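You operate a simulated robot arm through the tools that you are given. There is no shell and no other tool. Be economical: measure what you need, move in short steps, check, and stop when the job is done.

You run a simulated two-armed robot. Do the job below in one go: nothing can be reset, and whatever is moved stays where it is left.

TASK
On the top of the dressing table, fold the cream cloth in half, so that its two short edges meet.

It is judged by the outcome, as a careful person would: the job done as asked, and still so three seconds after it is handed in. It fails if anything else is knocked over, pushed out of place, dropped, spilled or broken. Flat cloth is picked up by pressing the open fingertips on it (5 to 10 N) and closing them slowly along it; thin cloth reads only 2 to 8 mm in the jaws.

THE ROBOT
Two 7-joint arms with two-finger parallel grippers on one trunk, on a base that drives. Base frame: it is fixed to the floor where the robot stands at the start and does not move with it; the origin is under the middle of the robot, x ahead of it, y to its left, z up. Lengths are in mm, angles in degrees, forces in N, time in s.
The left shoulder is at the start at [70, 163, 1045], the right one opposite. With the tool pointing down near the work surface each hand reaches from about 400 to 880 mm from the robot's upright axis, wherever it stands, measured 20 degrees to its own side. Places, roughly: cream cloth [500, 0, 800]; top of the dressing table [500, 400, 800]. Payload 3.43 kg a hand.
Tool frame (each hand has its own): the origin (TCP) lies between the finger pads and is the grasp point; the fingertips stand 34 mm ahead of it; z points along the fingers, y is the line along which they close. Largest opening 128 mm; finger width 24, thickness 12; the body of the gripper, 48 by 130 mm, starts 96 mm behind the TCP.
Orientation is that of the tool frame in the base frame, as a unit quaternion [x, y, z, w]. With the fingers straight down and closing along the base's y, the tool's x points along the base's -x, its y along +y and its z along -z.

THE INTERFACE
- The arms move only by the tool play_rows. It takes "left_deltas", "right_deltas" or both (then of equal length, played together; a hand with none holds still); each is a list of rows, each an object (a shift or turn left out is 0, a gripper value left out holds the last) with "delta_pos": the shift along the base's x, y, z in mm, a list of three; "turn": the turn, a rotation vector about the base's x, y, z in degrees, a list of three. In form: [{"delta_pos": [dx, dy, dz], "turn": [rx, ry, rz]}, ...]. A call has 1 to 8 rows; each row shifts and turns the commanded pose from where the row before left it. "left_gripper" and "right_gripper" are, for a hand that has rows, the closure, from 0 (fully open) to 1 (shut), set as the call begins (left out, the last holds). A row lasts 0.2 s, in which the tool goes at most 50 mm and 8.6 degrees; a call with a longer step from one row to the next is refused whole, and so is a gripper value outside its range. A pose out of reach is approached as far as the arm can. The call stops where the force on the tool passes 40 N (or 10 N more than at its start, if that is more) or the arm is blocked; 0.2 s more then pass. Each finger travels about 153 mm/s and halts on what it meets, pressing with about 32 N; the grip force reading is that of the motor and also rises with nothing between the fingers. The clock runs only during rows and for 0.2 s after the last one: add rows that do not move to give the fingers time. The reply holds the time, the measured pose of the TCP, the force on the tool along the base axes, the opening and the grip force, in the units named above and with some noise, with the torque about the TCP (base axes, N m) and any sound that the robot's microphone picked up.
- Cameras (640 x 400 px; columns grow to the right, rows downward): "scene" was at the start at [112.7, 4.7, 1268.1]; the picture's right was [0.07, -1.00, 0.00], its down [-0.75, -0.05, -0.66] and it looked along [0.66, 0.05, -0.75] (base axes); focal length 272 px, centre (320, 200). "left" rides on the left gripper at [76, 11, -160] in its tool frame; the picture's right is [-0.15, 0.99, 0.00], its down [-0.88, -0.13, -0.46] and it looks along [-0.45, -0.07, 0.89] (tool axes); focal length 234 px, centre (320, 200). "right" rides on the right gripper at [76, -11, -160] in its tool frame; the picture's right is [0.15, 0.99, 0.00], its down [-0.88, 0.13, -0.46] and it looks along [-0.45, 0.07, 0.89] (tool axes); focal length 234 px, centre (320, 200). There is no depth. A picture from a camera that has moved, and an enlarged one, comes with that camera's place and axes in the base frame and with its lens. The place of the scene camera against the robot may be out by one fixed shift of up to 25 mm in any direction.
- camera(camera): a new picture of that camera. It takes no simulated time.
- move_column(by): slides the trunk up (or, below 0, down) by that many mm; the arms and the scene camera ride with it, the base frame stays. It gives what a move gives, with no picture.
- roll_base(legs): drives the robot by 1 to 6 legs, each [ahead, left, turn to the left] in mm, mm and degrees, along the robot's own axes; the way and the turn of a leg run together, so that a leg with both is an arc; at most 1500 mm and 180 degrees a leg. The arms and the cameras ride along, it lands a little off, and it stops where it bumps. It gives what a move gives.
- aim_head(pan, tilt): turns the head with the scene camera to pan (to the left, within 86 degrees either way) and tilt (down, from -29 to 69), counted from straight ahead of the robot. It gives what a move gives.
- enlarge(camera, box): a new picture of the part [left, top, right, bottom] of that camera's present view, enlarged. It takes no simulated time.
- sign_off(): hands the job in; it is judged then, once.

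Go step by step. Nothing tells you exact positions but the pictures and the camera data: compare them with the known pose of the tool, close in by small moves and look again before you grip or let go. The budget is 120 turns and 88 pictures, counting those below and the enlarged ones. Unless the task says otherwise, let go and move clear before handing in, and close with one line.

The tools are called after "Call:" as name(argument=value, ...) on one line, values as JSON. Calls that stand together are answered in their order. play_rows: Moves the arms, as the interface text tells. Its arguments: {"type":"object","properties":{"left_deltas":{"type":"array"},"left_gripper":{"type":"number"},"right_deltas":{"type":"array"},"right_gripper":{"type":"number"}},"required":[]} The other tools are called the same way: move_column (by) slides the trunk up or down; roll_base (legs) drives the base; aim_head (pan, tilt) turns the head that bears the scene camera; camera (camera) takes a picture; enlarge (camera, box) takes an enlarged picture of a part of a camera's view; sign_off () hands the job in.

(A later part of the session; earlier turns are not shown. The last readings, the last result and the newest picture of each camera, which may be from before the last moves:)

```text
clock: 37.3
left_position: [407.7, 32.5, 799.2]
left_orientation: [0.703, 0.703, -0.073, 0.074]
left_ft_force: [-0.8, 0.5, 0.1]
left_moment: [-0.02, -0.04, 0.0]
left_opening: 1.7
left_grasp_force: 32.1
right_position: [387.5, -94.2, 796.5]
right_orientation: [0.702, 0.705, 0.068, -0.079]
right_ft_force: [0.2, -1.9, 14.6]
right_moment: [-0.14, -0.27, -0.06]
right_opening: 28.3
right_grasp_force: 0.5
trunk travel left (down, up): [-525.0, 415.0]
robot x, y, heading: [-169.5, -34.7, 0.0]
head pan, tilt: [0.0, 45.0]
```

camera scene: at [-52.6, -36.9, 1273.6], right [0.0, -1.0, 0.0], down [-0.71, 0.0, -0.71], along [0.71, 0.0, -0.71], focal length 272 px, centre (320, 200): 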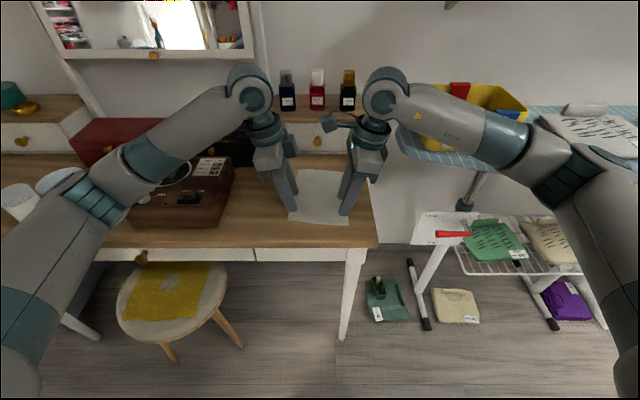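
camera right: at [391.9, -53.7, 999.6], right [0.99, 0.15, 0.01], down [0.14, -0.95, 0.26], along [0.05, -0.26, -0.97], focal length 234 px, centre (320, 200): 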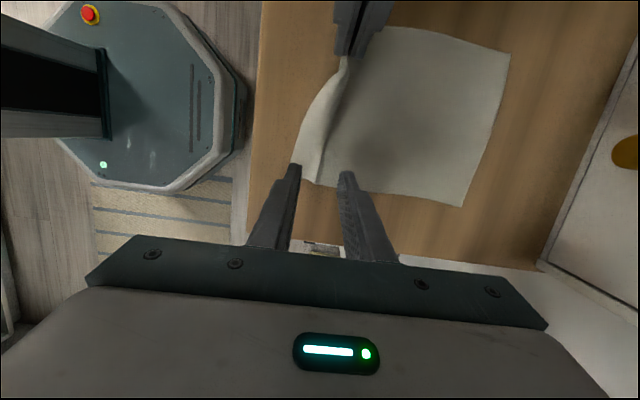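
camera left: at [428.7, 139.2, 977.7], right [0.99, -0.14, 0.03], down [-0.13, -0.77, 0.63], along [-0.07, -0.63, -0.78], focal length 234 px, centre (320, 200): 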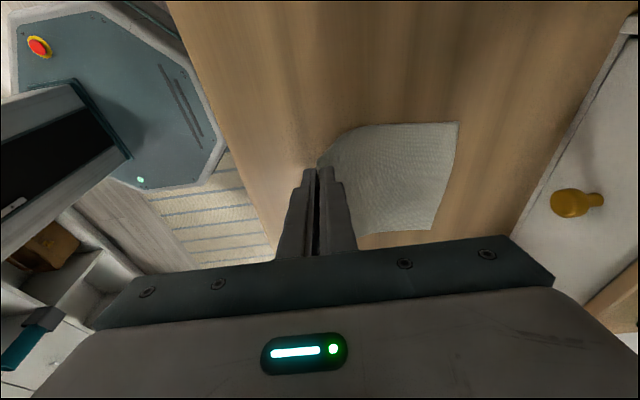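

Call:
play_rows(right_deltas=[{"delta_pos": [0, 0, 0.6]}, {}], right_gripper=0.82)

Call:
play_rows(right_deltas=[{}, {}], right_gripper=0.87)

Call:
enlarge(camera="right", box=[240, 50, 440, 260])

```text
clock: 37.9
left_position: [406.8, 32.3, 798.3]
left_orientation: [0.703, 0.704, -0.073, 0.074]
left_ft_force: [0.2, -0.4, -0.3]
left_moment: [-0.02, -0.02, 0.01]
left_opening: 2.1
left_grasp_force: 32.3
right_position: [387.8, -94.3, 796.8]
right_orientation: [0.702, 0.704, 0.067, -0.081]
right_ft_force: [-3.9, -0.2, 14.1]
right_moment: [-0.05, -0.15, -0.02]
right_opening: 21.1
right_grasp_force: 0.1
trunk travel left (down, up): [-525.0, 415.0]
robot x, y, heading: [-173.9, -34.8, 0.1]
head pan, tilt: [0.0, 45.0]
```

```text
clock: 38.5
left_position: [407.5, 32.2, 798.8]
left_orientation: [0.703, 0.703, -0.074, 0.075]
left_ft_force: [0.2, 0.2, 0.1]
left_moment: [0.0, -0.03, -0.01]
left_opening: 1.9
left_grasp_force: 32.0
right_position: [387.2, -95.3, 795.8]
right_orientation: [0.702, 0.705, 0.067, -0.081]
right_ft_force: [-2.3, 1.1, 14.0]
right_moment: [-0.01, -0.08, 0.0]
right_opening: 14.9
right_grasp_force: 0.1
trunk travel left (down, up): [-525.0, 415.0]
robot x, y, heading: [-170.1, -36.5, -0.3]
head pan, tilt: [0.0, 45.0]
```

```text
1.90 times, centred on (340, 155) of right
camera zoom: at [378.6, -53.1, 968.3], right [0.99, 0.15, 0.01], down [0.14, -0.96, 0.26], along [0.05, -0.26, -0.97], focal length 446 px, centre (282, 286)
```

zoom: 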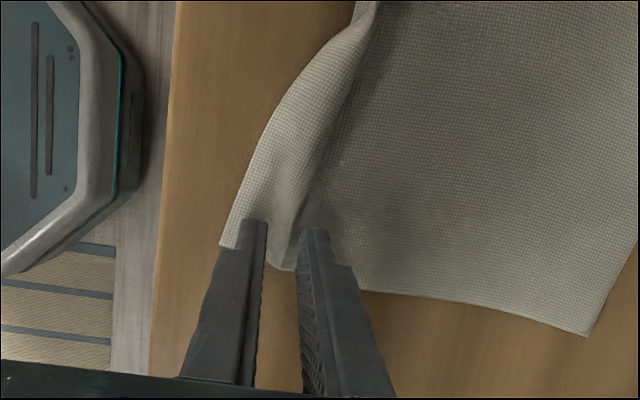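

The near edge actually lies further out, at x≈360, hidden behind the finger. I'll open, lift, and shift further toward me.

Call:
play_rows(right_deltas=[{}, {"delta_pos": [0, 0, 8]}, {"delta_pos": [-8, 0, 10]}, {"delta_pos": [-12, 0, 0]}, {}], right_gripper=0.78)

Call:
enlarge(camera="right", box=[240, 50, 440, 260])

Call:
enlarge(camera="scene", box=[270, 170, 390, 260])

```text
clock: 39.7
left_position: [408.1, 31.7, 797.2]
left_orientation: [0.703, 0.703, -0.074, 0.074]
left_ft_force: [0.6, 0.5, 0.0]
left_moment: [-0.01, 0.01, -0.01]
left_opening: 1.8
left_grasp_force: 31.7
right_position: [367.2, -94.6, 813.1]
right_orientation: [0.702, 0.705, 0.066, -0.081]
right_ft_force: [-0.6, 0.6, -0.6]
right_moment: [-0.01, -0.02, 0.01]
right_opening: 28.4
right_grasp_force: 0.0
trunk travel left (down, up): [-525.0, 415.0]
robot x, y, heading: [-167.7, -38.5, -0.2]
head pan, tilt: [0.0, 45.0]
```

```text
1.90 times, centred on (340, 155) of right
camera zoom: at [359.8, -52.7, 984.9], right [0.99, 0.15, 0.01], down [0.14, -0.96, 0.26], along [0.05, -0.26, -0.97], focal length 446 px, centre (282, 286)
```

zoom: 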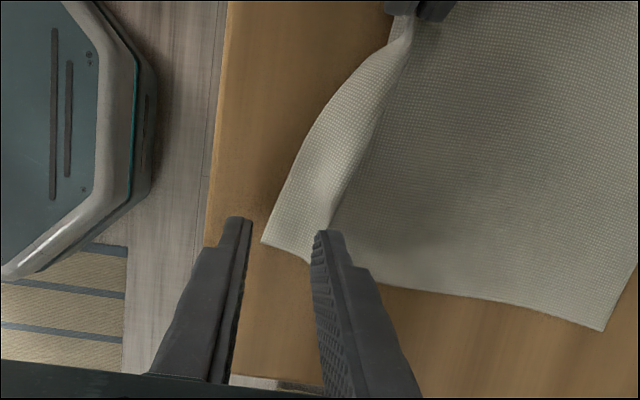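

```text
4.44 times, centred on (330, 215) of scene
camera zoom: at [-53.2, -36.6, 1273.5], right [0.0, -1.0, 0.0], down [-0.71, 0.0, -0.71], along [0.71, 0.0, -0.71], focal length 1207 px, centre (276, 133)
```

zoom: 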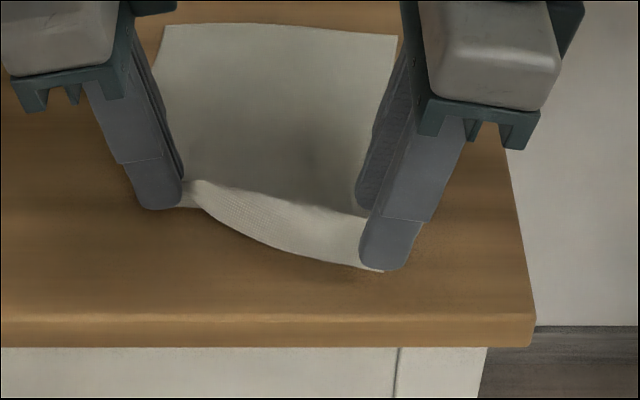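

The corner is now visible at about (358, −91). I'll move the right hand 14 mm inward so the fingers are fully on the cloth, then press and close.

Call:
play_rows(right_deltas=[{"delta_pos": [3, 14, 0]}, {"delta_pos": [0, 0, -10]}, {"delta_pos": [0, 0, -5]}, {"delta_pos": [0, 0, -2]}, {}])

Call:
enlarge(camera="right", box=[240, 50, 440, 260])

```text
clock: 40.9
left_position: [408.8, 31.5, 799.3]
left_orientation: [0.703, 0.703, -0.074, 0.075]
left_ft_force: [-0.1, 1.2, 0.0]
left_moment: [0.01, 0.03, 0.0]
left_opening: 1.9
left_grasp_force: 31.9
right_position: [370.8, -79.7, 796.4]
right_orientation: [0.701, 0.705, 0.067, -0.081]
right_ft_force: [0.3, -0.6, 4.7]
right_moment: [-0.03, -0.07, 0.0]
right_opening: 28.4
right_grasp_force: 0.3
trunk travel left (down, up): [-525.0, 415.0]
robot x, y, heading: [-163.9, -37.8, -0.0]
head pan, tilt: [0.0, 45.0]
```

```text
1.90 times, centred on (340, 155) of right
camera zoom: at [362.5, -39.0, 968.7], right [0.99, 0.15, 0.01], down [0.14, -0.96, 0.26], along [0.05, -0.26, -0.97], focal length 446 px, centre (282, 286)
```

zoom: 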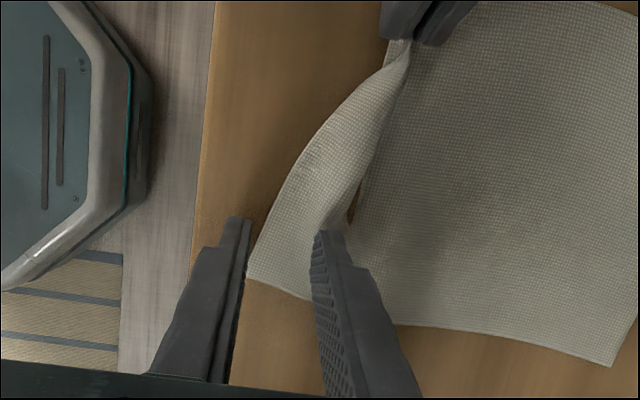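

The near finger is at the edge, with light contact. Now I'll press slightly and close slowly.

Call:
play_rows(right_deltas=[{"delta_pos": [0, 0, -0.7]}, {}], right_gripper=0.82)

Call:
play_rows(right_deltas=[{}, {}], right_gripper=0.87)

Call:
enlarge(camera="right", box=[240, 50, 440, 260])

```text
clock: 41.5
left_position: [406.6, 32.8, 798.9]
left_orientation: [0.703, 0.703, -0.074, 0.074]
left_ft_force: [0.7, -0.4, -0.4]
left_moment: [0.02, -0.02, 0.0]
left_opening: 2.0
left_grasp_force: 32.0
right_position: [370.1, -79.2, 796.6]
right_orientation: [0.702, 0.705, 0.067, -0.08]
right_ft_force: [-0.7, 0.4, 9.5]
right_moment: [-0.08, -0.11, 0.02]
right_opening: 22.0
right_grasp_force: 0.1
trunk travel left (down, up): [-525.0, 415.0]
robot x, y, heading: [-170.8, -34.2, 0.0]
head pan, tilt: [0.0, 45.0]
```

```text
clock: 42.1
left_position: [406.8, 32.0, 799.1]
left_orientation: [0.703, 0.703, -0.074, 0.074]
left_ft_force: [0.6, 0.9, 0.4]
left_moment: [-0.01, -0.01, 0.0]
left_opening: 1.8
left_grasp_force: 32.1
right_position: [369.9, -80.9, 796.3]
right_orientation: [0.701, 0.705, 0.067, -0.081]
right_ft_force: [-1.8, 0.9, 11.9]
right_moment: [-0.03, -0.1, 0.04]
right_opening: 15.5
right_grasp_force: 0.1
trunk travel left (down, up): [-525.0, 415.0]
robot x, y, heading: [-173.1, -38.1, 0.4]
head pan, tilt: [0.0, 45.0]
```

```text
1.90 times, centred on (340, 155) of right
camera zoom: at [362.0, -38.9, 968.5], right [0.99, 0.15, 0.01], down [0.14, -0.96, 0.26], along [0.05, -0.26, -0.97], focal length 446 px, centre (282, 286)
```

zoom: 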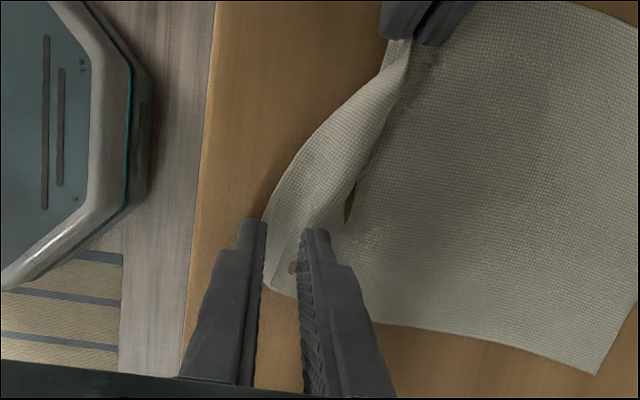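

The edge is now caught between the fingers. Closing fully.

Call:
play_rows(right_deltas=[{}, {}], right_gripper=0.93)

Call:
play_rows(right_deltas=[{}, {}, {}], right_gripper=1.0)

Call:
play_rows(right_deltas=[{"delta_pos": [3, 0, 12]}, {"delta_pos": [3, 0, 14]}, {"delta_pos": [4, 0, 14]}, {}], left_deltas=[{"delta_pos": [2, 0, 10]}, {"delta_pos": [2, 0, 15]}, {"delta_pos": [2, 0, 15]}, {}])

Call:
camera(camera="right")

Call:
enlarge(camera="scene", box=[250, 150, 400, 260])

```text
clock: 42.7
left_position: [408.5, 32.6, 798.1]
left_orientation: [0.703, 0.703, -0.074, 0.074]
left_ft_force: [0.2, -0.5, 0.5]
left_moment: [-0.02, -0.01, -0.03]
left_opening: 1.9
left_grasp_force: 31.6
right_position: [369.3, -80.7, 796.4]
right_orientation: [0.702, 0.705, 0.067, -0.081]
right_ft_force: [-1.3, 0.3, 11.5]
right_moment: [-0.04, -0.01, 0.02]
right_opening: 8.0
right_grasp_force: 0.1
trunk travel left (down, up): [-525.0, 415.0]
robot x, y, heading: [-172.1, -34.9, -0.1]
head pan, tilt: [0.0, 45.0]
```

```text
clock: 43.5
left_position: [408.5, 31.2, 797.5]
left_orientation: [0.703, 0.703, -0.074, 0.073]
left_ft_force: [-0.5, -1.5, 0.4]
left_moment: [-0.02, 0.02, -0.03]
left_opening: 2.1
left_grasp_force: 32.0
right_position: [369.9, -80.2, 796.3]
right_orientation: [0.702, 0.704, 0.067, -0.081]
right_ft_force: [2.0, 1.2, 12.6]
right_moment: [-0.02, -0.1, 0.0]
right_opening: 1.7
right_grasp_force: 31.9
trunk travel left (down, up): [-525.0, 415.0]
robot x, y, heading: [-172.9, -34.2, 0.1]
head pan, tilt: [0.0, 45.0]
```

```text
clock: 44.5
left_position: [413.4, 31.5, 838.5]
left_orientation: [0.703, 0.704, -0.074, 0.075]
left_ft_force: [0.2, -0.1, -1.0]
left_moment: [-0.02, -0.01, 0.0]
left_opening: 2.1
left_grasp_force: 31.7
right_position: [379.9, -80.6, 835.6]
right_orientation: [0.702, 0.705, 0.067, -0.081]
right_ft_force: [-0.3, 0.0, -0.2]
right_moment: [-0.02, 0.0, -0.04]
right_opening: 1.8
right_grasp_force: 31.7
trunk travel left (down, up): [-525.0, 415.0]
robot x, y, heading: [-169.6, -37.8, 0.1]
head pan, tilt: [0.0, 45.0]
```

```text
56 pictures are left
camera right: at [372.6, -38.8, 1007.7], right [0.99, 0.15, 0.01], down [0.14, -0.95, 0.26], along [0.05, -0.26, -0.97], focal length 234 px, centre (320, 200)
```

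right: 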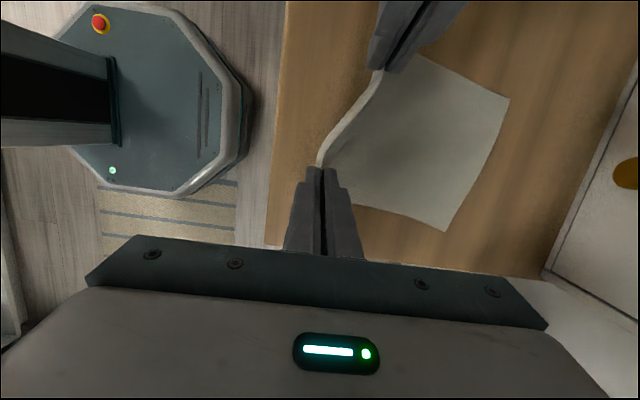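

```text
3.64 times, centred on (325, 205) of scene
camera zoom: at [-53.1, -36.7, 1273.5], right [0.0, -1.0, 0.0], down [-0.71, 0.0, -0.71], along [0.71, 0.0, -0.71], focal length 987 px, centre (302, 182)
```

zoom: 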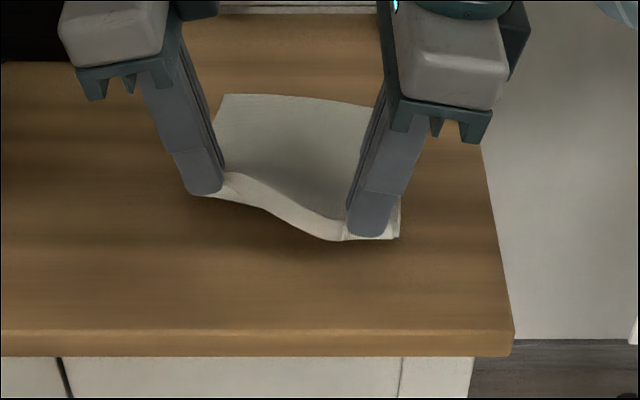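

Both grips are now close to the edge. The cloth is turned about −9°, with its far edge from (552, 24) to (529, −117). I'll carry the edge over along the cloth's long axis in a low arc.

Call:
play_rows(right_deltas=[{"delta_pos": [20, -3, 15]}, {"delta_pos": [22, -4, 12]}, {"delta_pos": [22, -4, 3]}, {"delta_pos": [22, -4, -5]}, {}], left_deltas=[{"delta_pos": [16, -3, 12]}, {"delta_pos": [17, -3, 6]}, {"delta_pos": [17, -3, 0]}, {"delta_pos": [17, -3, -7]}, {}])

Call:
camera(camera="right")

Call:
enlarge(camera="scene", box=[250, 140, 400, 250])

```text
clock: 45.7
left_position: [482.2, 19.8, 849.2]
left_orientation: [0.704, 0.703, -0.074, 0.074]
left_ft_force: [-0.8, -0.7, -0.3]
left_moment: [0.0, -0.01, 0.04]
left_opening: 1.9
left_grasp_force: 31.9
right_position: [465.5, -96.8, 860.8]
right_orientation: [0.702, 0.704, 0.067, -0.08]
right_ft_force: [0.9, 0.0, -0.9]
right_moment: [0.01, 0.0, -0.05]
right_opening: 1.6
right_grasp_force: 32.2
trunk travel left (down, up): [-525.0, 415.0]
robot x, y, heading: [-171.9, -33.9, 0.0]
head pan, tilt: [0.0, 45.0]
```

```text
54 pictures are left
camera right: at [458.1, -54.9, 1033.4], right [0.99, 0.15, 0.01], down [0.14, -0.95, 0.26], along [0.05, -0.26, -0.97], focal length 234 px, centre (320, 200)
```

right: 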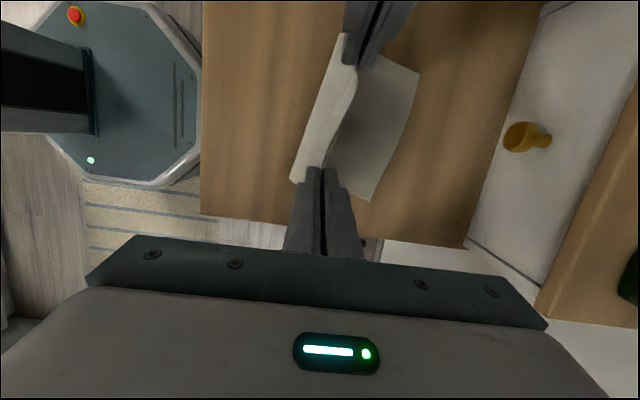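

```text
3.64 times, centred on (325, 195) of scene
camera zoom: at [-53.8, -36.5, 1273.7], right [0.0, -1.0, 0.0], down [-0.71, 0.0, -0.71], along [0.71, 0.0, -0.71], focal length 987 px, centre (302, 218)
```

zoom: 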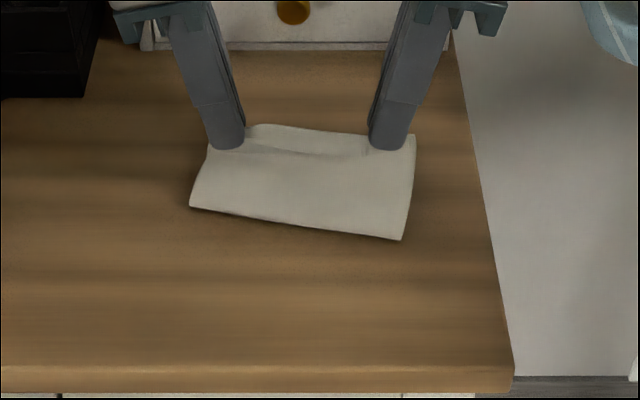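

The fold is forming well and the far edge hasn't moved. Now I'll lower onto the far half.

Call:
play_rows(right_deltas=[{"delta_pos": [12, -1, -12]}, {"delta_pos": [12, -2, -16]}, {"delta_pos": [8, -1, -16]}, {"delta_pos": [4, -1, -11]}, {}], left_deltas=[{"delta_pos": [9, -1, -10]}, {"delta_pos": [8, -1, -12]}, {"delta_pos": [5, -1, -12]}, {"delta_pos": [3, -1, -9]}, {}])

Call:
camera(camera="right")

Call:
enlarge(camera="scene", box=[250, 140, 400, 250])

Call:
camera(camera="left")

```text
clock: 46.9
left_position: [506.8, 15.4, 806.5]
left_orientation: [0.703, 0.703, -0.074, 0.074]
left_ft_force: [-0.7, 0.7, -0.2]
left_moment: [0.05, -0.01, 0.03]
left_opening: 2.3
left_grasp_force: 31.8
right_position: [503.0, -101.1, 805.9]
right_orientation: [0.702, 0.704, 0.067, -0.081]
right_ft_force: [0.5, -0.1, -0.7]
right_moment: [-0.01, 0.01, -0.02]
right_opening: 1.9
right_grasp_force: 31.6
trunk travel left (down, up): [-525.0, 415.0]
robot x, y, heading: [-170.0, -33.3, -0.1]
head pan, tilt: [0.0, 45.0]
```

```text
52 pictures are left
camera right: at [494.3, -59.0, 977.4], right [0.99, 0.15, 0.01], down [0.14, -0.95, 0.26], along [0.05, -0.26, -0.97], focal length 234 px, centre (320, 200)
```

right: 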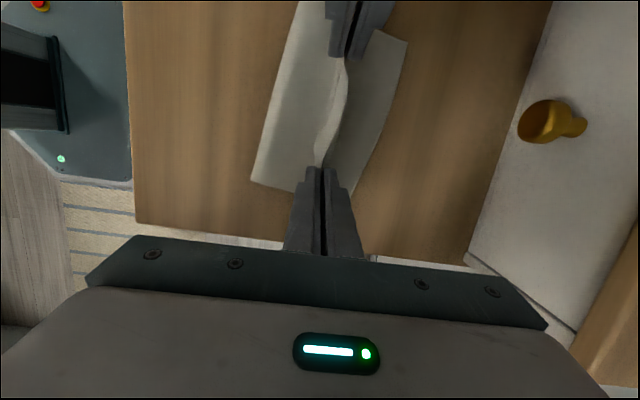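

```text
3.64 times, centred on (325, 195) of scene
camera zoom: at [-53.4, -36.6, 1273.6], right [0.0, -1.0, 0.0], down [-0.71, 0.0, -0.71], along [0.71, 0.0, -0.71], focal length 987 px, centre (302, 218)
```

zoom: 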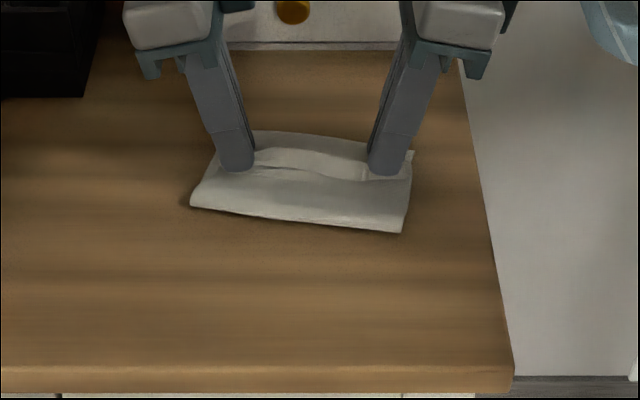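

```text
50 pictures are left
camera left: at [518.0, 123.4, 947.5], right [0.99, -0.14, 0.03], down [-0.13, -0.77, 0.63], along [-0.07, -0.63, -0.78], focal length 234 px, centre (320, 200)
```

left: 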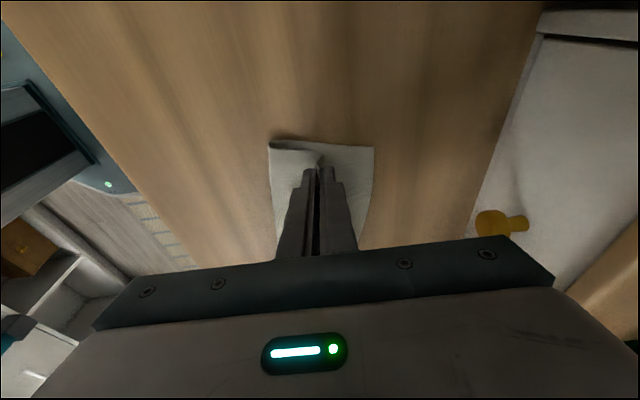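

The edge is in place over the far half. I'll lower the last few millimetres, open gently and lift straight up.

Call:
play_rows(right_deltas=[{"delta_pos": [0, 0, -4]}, {}], left_deltas=[{"delta_pos": [0, 0, -4]}, {}])

Call:
play_rows(right_deltas=[{}, {}, {"delta_pos": [0, 0, 5]}, {"delta_pos": [0, 0, 20]}, {"delta_pos": [0, 0, 30]}, {}], left_deltas=[{}, {}, {"delta_pos": [0, 0, 5]}, {"delta_pos": [0, 0, 20]}, {"delta_pos": [0, 0, 30]}, {}], right_gripper=0.8, left_gripper=0.8)

Call:
camera(camera="right")

Call:
enlarge(camera="scene", box=[250, 140, 400, 250])

```text
clock: 47.5
left_position: [506.8, 15.5, 801.5]
left_orientation: [0.704, 0.703, -0.074, 0.074]
left_ft_force: [-0.1, -0.1, -0.1]
left_moment: [-0.03, 0.02, 0.04]
left_opening: 2.0
left_grasp_force: 31.8
right_position: [503.2, -100.6, 803.4]
right_orientation: [0.702, 0.704, 0.067, -0.081]
right_ft_force: [0.2, 0.0, -0.3]
right_moment: [-0.02, 0.0, -0.02]
right_opening: 1.9
right_grasp_force: 32.2
trunk travel left (down, up): [-525.0, 415.0]
robot x, y, heading: [-169.0, -32.8, 0.1]
head pan, tilt: [0.0, 45.0]
```

```text
clock: 48.9
left_position: [507.4, 16.0, 856.5]
left_orientation: [0.704, 0.703, -0.075, 0.072]
left_ft_force: [0.8, 0.2, 0.8]
left_moment: [0.01, 0.03, 0.0]
left_opening: 25.7
left_grasp_force: 0.0
right_position: [502.5, -99.8, 858.3]
right_orientation: [0.702, 0.705, 0.066, -0.081]
right_ft_force: [-0.3, -0.8, 0.2]
right_moment: [0.03, -0.01, -0.01]
right_opening: 25.8
right_grasp_force: 0.0
trunk travel left (down, up): [-525.0, 415.0]
robot x, y, heading: [-168.5, -33.6, -0.1]
head pan, tilt: [0.0, 45.0]
```

```text
49 pictures are left
camera right: at [495.0, -58.5, 1029.0], right [0.99, 0.15, 0.01], down [0.14, -0.95, 0.26], along [0.05, -0.26, -0.97], focal length 234 px, centre (320, 200)
```

right: 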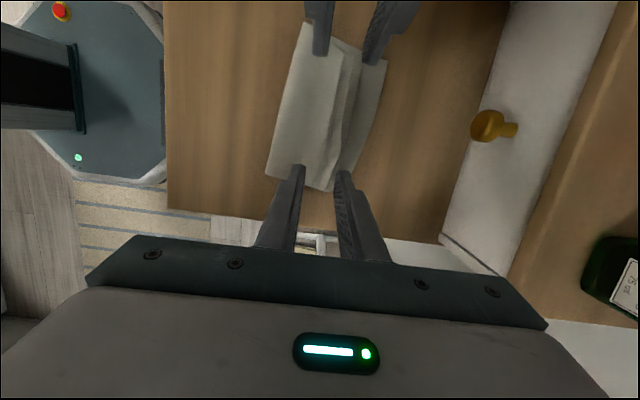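

```text
3.64 times, centred on (325, 195) of scene
camera zoom: at [-52.5, -36.6, 1273.4], right [0.0, -1.0, 0.0], down [-0.71, 0.0, -0.71], along [0.71, 0.0, -0.71], focal length 987 px, centre (302, 218)
```

zoom: 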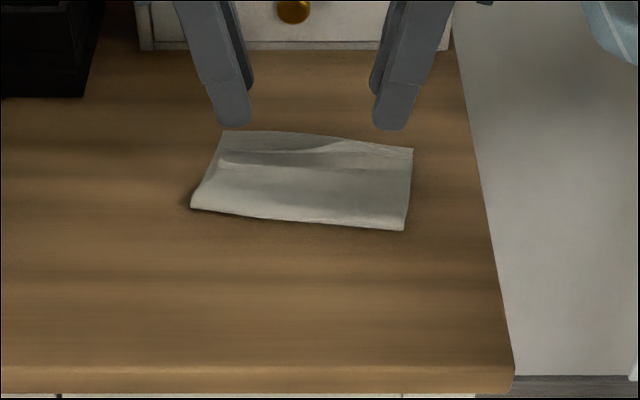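

The cloth relaxed well. I'll pull the hands up and apart to get a clear view.

Call:
play_rows(right_deltas=[{"delta_pos": [-10, -15, 25]}, {"delta_pos": [-10, -15, 25]}, {"delta_pos": [-10, -15, 20]}, {}], left_deltas=[{"delta_pos": [-20, 15, 30]}, {"delta_pos": [-20, 20, 30]}, {"delta_pos": [-20, 20, 30]}, {"delta_pos": [-20, 20, 0]}])

Call:
enlarge(camera="right", box=[220, 10, 440, 200])

Call:
enlarge(camera="scene", box=[280, 160, 380, 220])

```text
clock: 49.9
left_position: [426.7, 90.6, 947.1]
left_orientation: [0.703, 0.703, -0.074, 0.073]
left_ft_force: [-0.3, 0.3, 0.5]
left_moment: [-0.04, 0.01, -0.05]
left_opening: 25.6
left_grasp_force: 0.0
right_position: [472.9, -144.2, 927.5]
right_orientation: [0.702, 0.704, 0.066, -0.081]
right_ft_force: [-0.4, 0.5, -0.1]
right_moment: [-0.03, -0.02, 0.0]
right_opening: 25.7
right_grasp_force: 0.0
trunk travel left (down, up): [-525.0, 415.0]
robot x, y, heading: [-171.9, -33.2, 0.2]
head pan, tilt: [0.0, 45.0]
```

```text
2.11 times, centred on (330, 105) of right
camera zoom: at [464.9, -102.5, 1099.3], right [0.99, 0.15, 0.01], down [0.14, -0.95, 0.26], along [0.05, -0.26, -0.97], focal length 493 px, centre (299, 400)
```

zoom: 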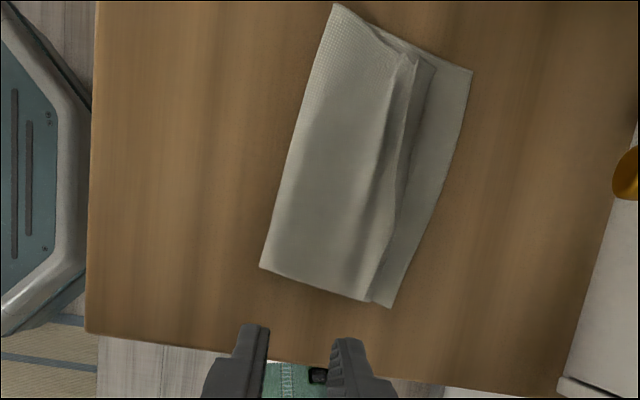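

```text
6.40 times, centred on (330, 190) of scene
camera zoom: at [-52.9, -35.3, 1273.5], right [0.0, -1.0, 0.0], down [-0.71, 0.0, -0.71], along [0.71, 0.0, -0.71], focal length 1738 px, centre (256, 264)
```

zoom: 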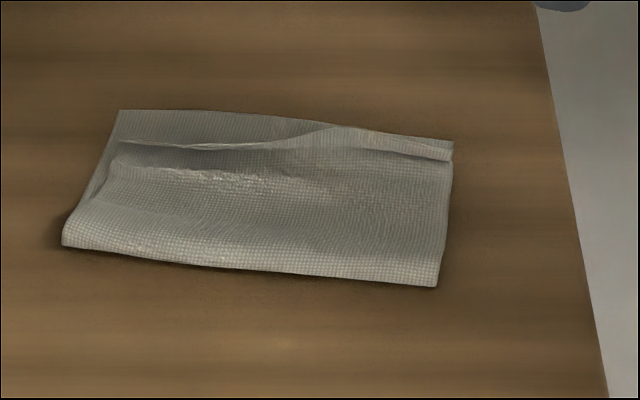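

The cloth is folded, but the top edge falls short of the bottom edge by about 23 mm on the left and 14 mm on the right, because of slack from the grips. I'll press closed fingertips lightly on the top layer near its edge and draw it forward.

Call:
play_rows(right_deltas=[{"delta_pos": [12, 16, -10]}, {"delta_pos": [12, 16, -20]}, {"delta_pos": [11, 15, -20]}, {"delta_pos": [0, 0, -30]}, {"delta_pos": [0, 0, -25]}, {}], left_deltas=[{"delta_pos": [24, -21, 0]}, {"delta_pos": [24, -21, -15]}, {"delta_pos": [24, -21, -25]}, {"delta_pos": [23, -21, -35]}, {"delta_pos": [0, 0, -35]}, {"delta_pos": [0, 0, -15]}], right_gripper=1.0, left_gripper=1.0)

Call:
enlarge(camera="right", box=[220, 0, 440, 220])

```text
clock: 51.3
left_position: [521.0, 6.9, 822.2]
left_orientation: [0.704, 0.703, -0.074, 0.074]
left_ft_force: [0.0, -0.9, 0.6]
left_moment: [0.0, 0.01, 0.01]
left_opening: 0.0
left_grasp_force: 32.2
right_position: [506.9, -98.7, 821.7]
right_orientation: [0.702, 0.704, 0.068, -0.08]
right_ft_force: [0.0, 0.0, 0.1]
right_moment: [0.02, -0.01, -0.02]
right_opening: 0.2
right_grasp_force: 31.9
trunk travel left (down, up): [-525.0, 415.0]
robot x, y, heading: [-164.1, -39.5, 0.2]
head pan, tilt: [0.0, 45.0]
```

```text
1.82 times, centred on (330, 110) of right
camera zoom: at [500.0, -56.9, 993.8], right [0.99, 0.15, 0.01], down [0.14, -0.96, 0.26], along [0.05, -0.26, -0.97], focal length 426 px, centre (302, 364)
```

zoom: 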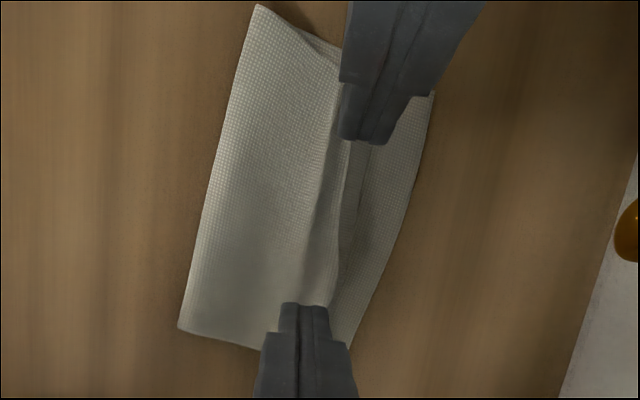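

Call:
play_rows(right_deltas=[{"delta_pos": [0, 0, -8]}, {"delta_pos": [0, 0, -8]}, {"delta_pos": [0, 0, -4]}, {}], left_deltas=[{"delta_pos": [0, 0, -8]}, {"delta_pos": [0, 0, -8]}, {"delta_pos": [0, 0, -4]}, {}])

Call:
play_rows(right_deltas=[{"delta_pos": [0, 0, -1]}, {"delta_pos": [0, 0, -1]}, {}], left_deltas=[{"delta_pos": [0, 0, -1]}, {"delta_pos": [0, 0, -1]}, {}])

```text
clock: 52.3
left_position: [520.8, 7.3, 802.3]
left_orientation: [0.703, 0.704, -0.074, 0.074]
left_ft_force: [-0.7, 0.0, 0.0]
left_moment: [0.01, 0.01, 0.0]
left_opening: 0.0
left_grasp_force: 32.3
right_position: [508.5, -99.8, 802.3]
right_orientation: [0.701, 0.705, 0.067, -0.08]
right_ft_force: [0.1, 0.0, -0.4]
right_moment: [0.0, 0.0, -0.01]
right_opening: 0.0
right_grasp_force: 32.1
trunk travel left (down, up): [-525.0, 415.0]
robot x, y, heading: [-169.6, -34.4, -0.1]
head pan, tilt: [0.0, 45.0]
```

```text
clock: 53.1
left_position: [520.5, 7.8, 800.2]
left_orientation: [0.703, 0.703, -0.075, 0.074]
left_ft_force: [-0.4, -0.3, 0.8]
left_moment: [0.0, 0.02, -0.02]
left_opening: 0.0
left_grasp_force: 32.4
right_position: [507.2, -98.9, 799.7]
right_orientation: [0.701, 0.705, 0.067, -0.081]
right_ft_force: [0.0, -0.2, 0.9]
right_moment: [0.03, 0.01, -0.03]
right_opening: 0.0
right_grasp_force: 31.9
trunk travel left (down, up): [-525.0, 415.0]
robot x, y, heading: [-170.8, -36.7, -0.1]
head pan, tilt: [0.0, 45.0]
```

Call:
play_rows(right_deltas=[{"delta_pos": [0, 0, -1]}, {"delta_pos": [4, -0.5, 0]}, {"delta_pos": [4, -0.5, 0]}, {}], left_deltas=[{"delta_pos": [0, 0, -1]}, {"delta_pos": [5, -0.5, 0]}, {"delta_pos": [5, -0.5, 0]}, {}])

Call:
enlarge(camera="right", box=[220, 0, 440, 220])

```text
clock: 54.1
left_position: [530.6, 6.8, 798.4]
left_orientation: [0.703, 0.704, -0.074, 0.074]
left_ft_force: [-0.5, 0.2, -0.5]
left_moment: [0.02, 0.02, -0.03]
left_opening: 0.2
left_grasp_force: 31.7
right_position: [515.5, -100.0, 798.6]
right_orientation: [0.702, 0.704, 0.067, -0.08]
right_ft_force: [0.4, 0.1, -0.2]
right_moment: [0.02, 0.02, -0.02]
right_opening: 0.1
right_grasp_force: 31.6
trunk travel left (down, up): [-525.0, 415.0]
robot x, y, heading: [-167.8, -35.5, 0.3]
head pan, tilt: [0.0, 45.0]
```

```text
1.82 times, centred on (330, 110) of right
camera zoom: at [507.9, -58.3, 970.2], right [0.99, 0.15, 0.01], down [0.14, -0.96, 0.26], along [0.05, -0.26, -0.97], focal length 426 px, centre (302, 364)
```

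zoom: 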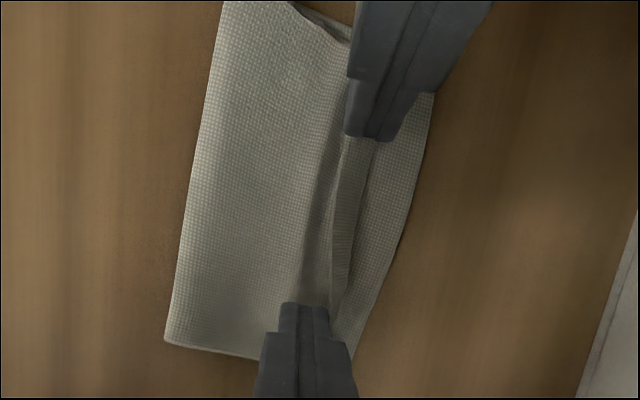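

The top edge moved a few millimetres and the bottom layer stayed put. I'll press slightly more and continue.

Call:
play_rows(right_deltas=[{"delta_pos": [-6, 1, 0]}, {"delta_pos": [0, 0, -2]}, {"delta_pos": [5, -0.5, 0]}, {"delta_pos": [5, -0.5, 0]}, {"delta_pos": [4, -0.5, 0]}, {}], left_deltas=[{"delta_pos": [-4, 0, 0]}, {"delta_pos": [0, 0, -2]}, {"delta_pos": [5, -0.5, 0]}, {"delta_pos": [5, -0.5, 0]}, {"delta_pos": [5, -0.5, 0]}, {}])

Call:
enlarge(camera="right", box=[220, 0, 440, 220])

```text
clock: 55.5
left_position: [541.6, 4.5, 798.7]
left_orientation: [0.703, 0.703, -0.073, 0.073]
left_ft_force: [-0.2, -0.7, 0.4]
left_moment: [-0.02, -0.01, 0.0]
left_opening: 0.2
left_grasp_force: 32.0
right_position: [524.0, -101.1, 798.8]
right_orientation: [0.702, 0.704, 0.067, -0.081]
right_ft_force: [-1.8, 1.1, 6.9]
right_moment: [0.0, 0.05, -0.02]
right_opening: 0.0
right_grasp_force: 31.9
trunk travel left (down, up): [-525.0, 415.0]
robot x, y, heading: [-167.7, -35.3, 0.1]
head pan, tilt: [0.0, 45.0]
```

```text
1.82 times, centred on (330, 110) of right
camera zoom: at [515.3, -58.8, 969.4], right [0.99, 0.15, 0.01], down [0.14, -0.96, 0.26], along [0.05, -0.26, -0.97], focal length 426 px, centre (302, 364)
```

zoom: 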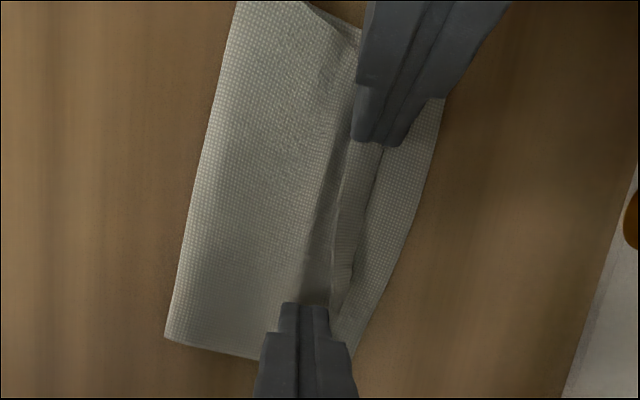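

The whole cloth slides along when I drag. I'll anchor it with the right hand, pressing mid-cloth on the fold side of the ridge, while the left hand draws the top-left edge forward.

Call:
play_rows(right_deltas=[{"delta_pos": [0, 0, 15]}, {"delta_pos": [-22, 17, 0]}, {"delta_pos": [-22, 17, 0]}, {"delta_pos": [0, 0, -10]}, {"delta_pos": [0, 0, -3]}, {}], left_deltas=[{"delta_pos": [0, 0, 15]}, {"delta_pos": [-5, 2, 5]}, {"delta_pos": [-5, 2, 0]}, {}, {}, {}])

Call:
enlarge(camera="right", box=[220, 0, 440, 220])

Call:
enlarge(camera="scene", box=[270, 120, 400, 220])

```text
clock: 56.9
left_position: [531.8, 9.5, 818.2]
left_orientation: [0.704, 0.703, -0.074, 0.073]
left_ft_force: [-0.9, -0.3, 0.8]
left_moment: [0.0, -0.01, -0.03]
left_opening: 0.2
left_grasp_force: 32.3
right_position: [480.3, -67.6, 798.5]
right_orientation: [0.701, 0.705, 0.066, -0.082]
right_ft_force: [0.4, -0.1, -0.5]
right_moment: [-0.01, 0.01, 0.01]
right_opening: 0.1
right_grasp_force: 31.7
trunk travel left (down, up): [-525.0, 415.0]
robot x, y, heading: [-174.3, -37.7, -0.2]
head pan, tilt: [0.0, 45.0]
```

```text
1.82 times, centred on (330, 110) of right
camera zoom: at [472.0, -24.5, 970.4], right [0.99, 0.15, 0.01], down [0.14, -0.95, 0.26], along [0.05, -0.26, -0.97], focal length 426 px, centre (302, 364)
```

zoom: 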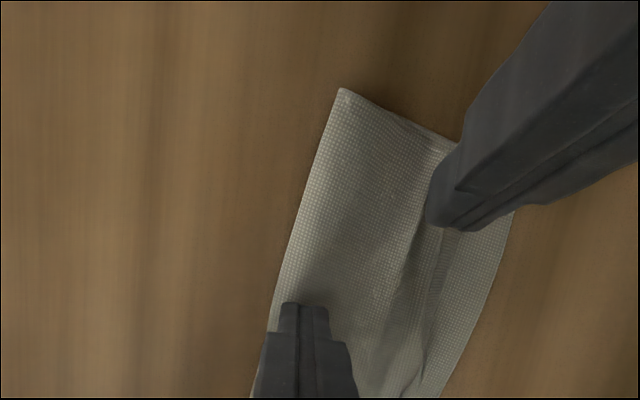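

```text
4.00 times, centred on (335, 170) of scene
camera zoom: at [-53.1, -36.8, 1273.5], right [0.0, -1.0, 0.0], down [-0.71, 0.0, -0.71], along [0.71, 0.0, -0.71], focal length 1086 px, centre (260, 320)
```

zoom: 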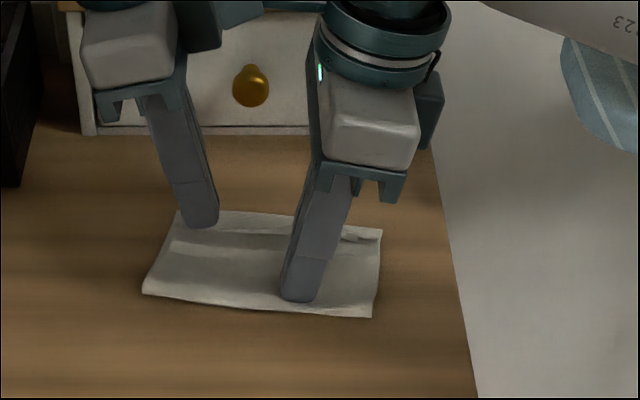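

Call:
play_rows(right_deltas=[{"delta_pos": [0, 0, -2]}, {"delta_pos": [0, 0, -2]}, {}], left_deltas=[{"delta_pos": [0, 0, -10]}, {"delta_pos": [0, 0, -9]}, {}])

Call:
play_rows(left_deltas=[{"delta_pos": [0, 0, -1]}, {"delta_pos": [0, 0, -1]}, {}], right_deltas=[{}, {}, {}])

```text
clock: 57.7
left_position: [531.9, 8.4, 798.5]
left_orientation: [0.703, 0.703, -0.073, 0.075]
left_ft_force: [-0.2, 0.2, -0.3]
left_moment: [0.03, 0.03, 0.0]
left_opening: 0.0
left_grasp_force: 32.1
right_position: [479.8, -66.6, 796.2]
right_orientation: [0.702, 0.704, 0.068, -0.081]
right_ft_force: [1.7, -1.0, 14.2]
right_moment: [-0.1, -0.05, -0.01]
right_opening: 0.0
right_grasp_force: 32.1
trunk travel left (down, up): [-525.0, 415.0]
robot x, y, heading: [-168.3, -38.6, -0.2]
head pan, tilt: [0.0, 45.0]
```

```text
clock: 58.5
left_position: [530.9, 8.2, 799.3]
left_orientation: [0.703, 0.704, -0.074, 0.074]
left_ft_force: [-0.3, 0.1, 1.2]
left_moment: [0.02, -0.02, 0.03]
left_opening: 0.0
left_grasp_force: 31.7
right_position: [479.6, -66.3, 796.1]
right_orientation: [0.702, 0.704, 0.067, -0.08]
right_ft_force: [4.0, -1.7, 21.2]
right_moment: [-0.1, -0.19, 0.02]
right_opening: 0.1
right_grasp_force: 31.4
trunk travel left (down, up): [-525.0, 415.0]
robot x, y, heading: [-168.3, -34.5, 0.0]
head pan, tilt: [0.0, 45.0]
```

Call:
play_rows(left_deltas=[{"delta_pos": [0, 0, -0.8]}, {"delta_pos": [4, -0.6, 0]}, {"delta_pos": [4, -0.6, 0]}, {"delta_pos": [4, -0.6, 0]}, {"delta_pos": [4, -0.6, 0]}, {"delta_pos": [4, -0.6, 0]}, {}], right_deltas=[{}, {}, {}, {}, {}, {}, {}])

Call:
enlarge(camera="right", box=[220, 0, 440, 220])

```text
clock: 60.1
left_position: [552.0, 5.9, 797.1]
left_orientation: [0.703, 0.704, -0.072, 0.074]
left_ft_force: [-1.9, -0.6, 5.9]
left_moment: [-0.03, 0.07, 0.0]
left_opening: 0.0
left_grasp_force: 32.1
right_position: [477.5, -65.8, 797.6]
right_orientation: [0.702, 0.705, 0.067, -0.081]
right_ft_force: [5.1, 0.1, 22.0]
right_moment: [-0.09, -0.21, -0.01]
right_opening: 0.1
right_grasp_force: 31.7
trunk travel left (down, up): [-525.0, 415.0]
robot x, y, heading: [-168.2, -32.3, -0.0]
head pan, tilt: [0.0, 45.0]
```

```text
1.82 times, centred on (330, 110) of right
camera zoom: at [469.9, -24.4, 968.5], right [0.99, 0.15, 0.01], down [0.14, -0.96, 0.26], along [0.05, -0.26, -0.97], focal length 426 px, centre (302, 364)
```

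zoom: 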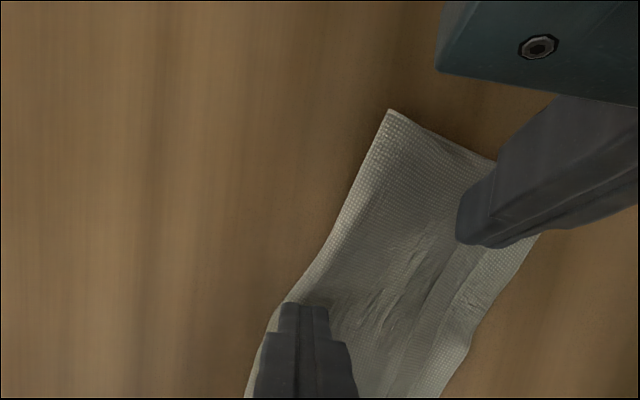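

Call:
play_rows(left_deltas=[{"delta_pos": [0, 0, 10]}, {"delta_pos": [-20, 20, 30]}, {"delta_pos": [-20, 25, 30]}, {"delta_pos": [-20, 25, 20]}, {}], right_deltas=[{"delta_pos": [0, 0, 10]}, {"delta_pos": [0, -15, 35]}, {"delta_pos": [0, -25, 35]}, {"delta_pos": [0, -30, 35]}, {}])

Call:
enlarge(camera="right", box=[260, 20, 440, 200])

Call:
enlarge(camera="scene", box=[280, 155, 380, 215])

```text
clock: 61.3
left_position: [491.9, 75.7, 884.3]
left_orientation: [0.703, 0.703, -0.075, 0.073]
left_ft_force: [0.8, -0.7, 0.3]
left_moment: [0.01, 0.02, -0.01]
left_opening: 0.0
left_grasp_force: 32.0
right_position: [480.3, -136.3, 909.3]
right_orientation: [0.702, 0.704, 0.066, -0.082]
right_ft_force: [0.0, -0.4, 0.3]
right_moment: [-0.01, 0.01, -0.02]
right_opening: 0.0
right_grasp_force: 31.5
trunk travel left (down, up): [-525.0, 415.0]
robot x, y, heading: [-169.0, -36.9, 0.2]
head pan, tilt: [0.0, 45.0]
```

```text
2.22 times, centred on (350, 110) of right
camera zoom: at [472.4, -94.9, 1081.1], right [0.99, 0.15, 0.01], down [0.14, -0.95, 0.26], along [0.05, -0.26, -0.97], focal length 520 px, centre (253, 400)
```

zoom: 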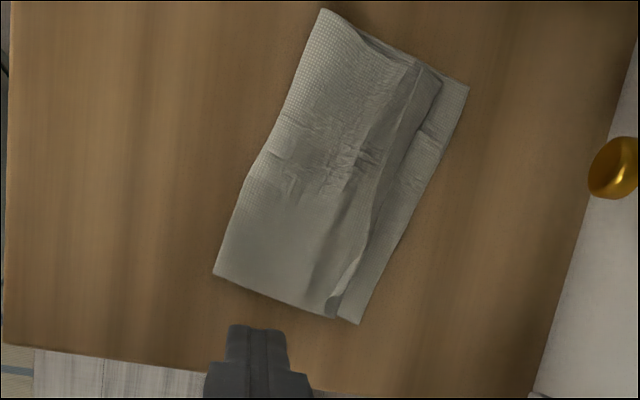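

```text
6.40 times, centred on (330, 185) of scene
camera zoom: at [-52.0, -36.8, 1273.3], right [0.0, -1.0, 0.0], down [-0.71, 0.0, -0.71], along [0.71, 0.0, -0.71], focal length 1738 px, centre (256, 296)
```

zoom: 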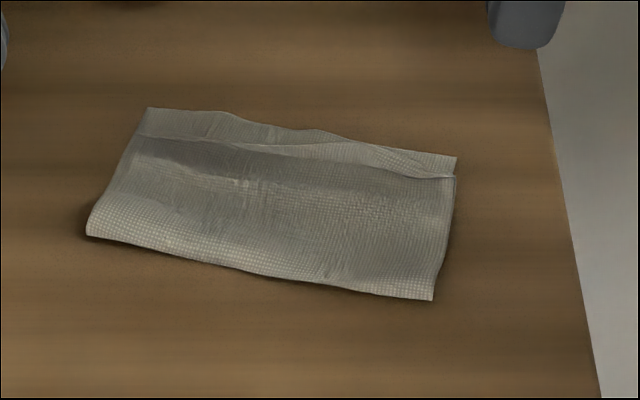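

The fold line is good, but 15–18 mm of slack is humped up near the top edge. Dragging moves both layers, so I'll pinch only the hump at the top edge, lift it slightly off, carry it forward to the bottom edge and release. First I'll align the hands over it, yawed to match the cloth.

Call:
play_rows(right_deltas=[{"delta_pos": [13, 12, -15], "turn": [0, 0, -5]}, {"delta_pos": [13, 12, -25], "turn": [0, 0, -5]}, {"delta_pos": [13, 10, -25]}, {"delta_pos": [0, 0, -15]}, {}], left_deltas=[{"delta_pos": [17, -25, -5], "turn": [0, 0, -5]}, {"delta_pos": [17, -25, -15], "turn": [0, 0, -5]}, {"delta_pos": [18, -25, -20]}, {"delta_pos": [0, 0, -15]}, {}], right_gripper=0.78, left_gripper=0.78)

Call:
enlarge(camera="right", box=[220, 0, 440, 220])

Call:
enlarge(camera="left", box=[220, 80, 440, 260])

```text
clock: 62.5
left_position: [544.1, 0.2, 830.2]
left_orientation: [0.762, 0.639, -0.08, 0.067]
left_ft_force: [-0.6, 0.2, -0.4]
left_moment: [-0.03, 0.02, -0.01]
left_opening: 28.4
left_grasp_force: 0.0
right_position: [519.0, -101.7, 829.0]
right_orientation: [0.761, 0.641, 0.074, -0.075]
right_ft_force: [0.2, -0.2, 0.5]
right_moment: [0.01, 0.02, 0.01]
right_opening: 28.3
right_grasp_force: 0.0
trunk travel left (down, up): [-525.0, 415.0]
robot x, y, heading: [-165.5, -39.4, -0.2]
head pan, tilt: [0.0, 45.0]
```

```text
1.82 times, centred on (330, 110) of right
camera zoom: at [518.0, -59.0, 1001.1], right [1.0, -0.03, 0.01], down [-0.03, -0.96, 0.26], along [0.0, -0.26, -0.97], focal length 426 px, centre (302, 364)
```

zoom: 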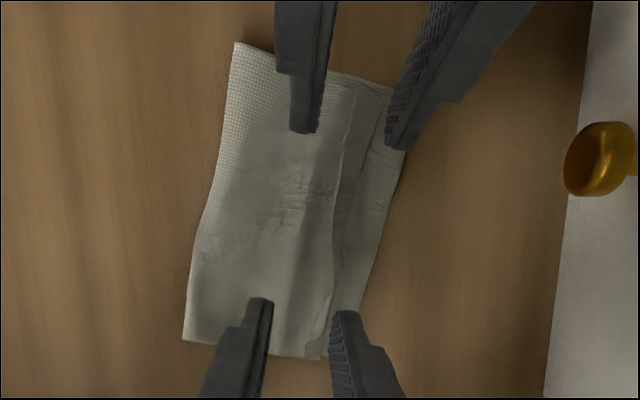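

```text
2.22 times, centred on (330, 170) of left
camera zoom: at [574.6, 103.5, 972.2], right [0.95, -0.31, 0.03], down [-0.26, -0.73, 0.63], along [-0.17, -0.6, -0.78], focal length 520 px, centre (298, 267)
```

zoom: 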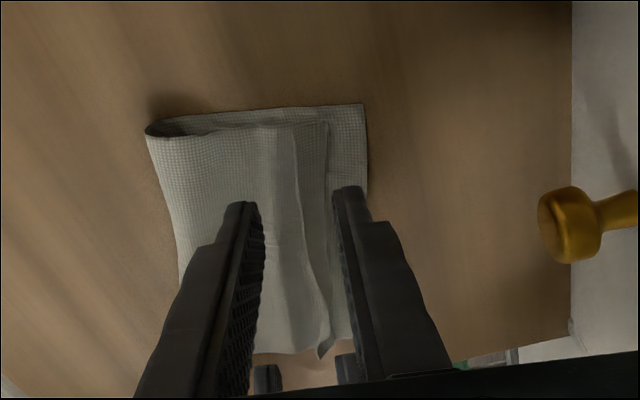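

The hump and top edge sit between the fingers of both hands. I'll lower to very light contact and pinch.

Call:
play_rows(right_deltas=[{"delta_pos": [0, 0, -12]}, {"delta_pos": [0, 0, -10]}, {"delta_pos": [0, 0, -6]}, {}], left_deltas=[{"delta_pos": [0, 0, -12]}, {"delta_pos": [0, 0, -10]}, {"delta_pos": [0, 0, -7]}, {}])

Call:
enlarge(camera="left", box=[220, 80, 440, 260])

```text
clock: 63.5
left_position: [544.4, -0.3, 800.5]
left_orientation: [0.762, 0.639, -0.08, 0.067]
left_ft_force: [0.0, -0.3, 0.0]
left_moment: [-0.01, 0.01, -0.02]
left_opening: 28.0
left_grasp_force: 0.0
right_position: [518.9, -101.0, 802.5]
right_orientation: [0.761, 0.641, 0.074, -0.075]
right_ft_force: [0.1, -0.3, 0.1]
right_moment: [0.03, -0.01, -0.02]
right_opening: 28.1
right_grasp_force: 0.0
trunk travel left (down, up): [-525.0, 415.0]
robot x, y, heading: [-166.9, -36.1, 0.2]
head pan, tilt: [0.0, 45.0]
```

```text
2.22 times, centred on (330, 170) of left
camera zoom: at [574.6, 103.9, 943.0], right [0.95, -0.31, 0.03], down [-0.26, -0.73, 0.63], along [-0.17, -0.6, -0.78], focal length 520 px, centre (298, 267)
```

zoom: 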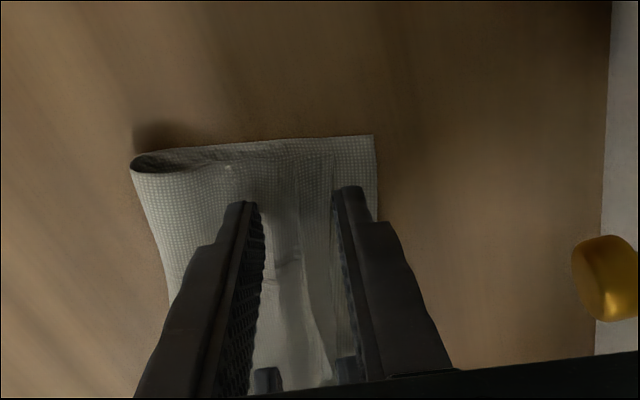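

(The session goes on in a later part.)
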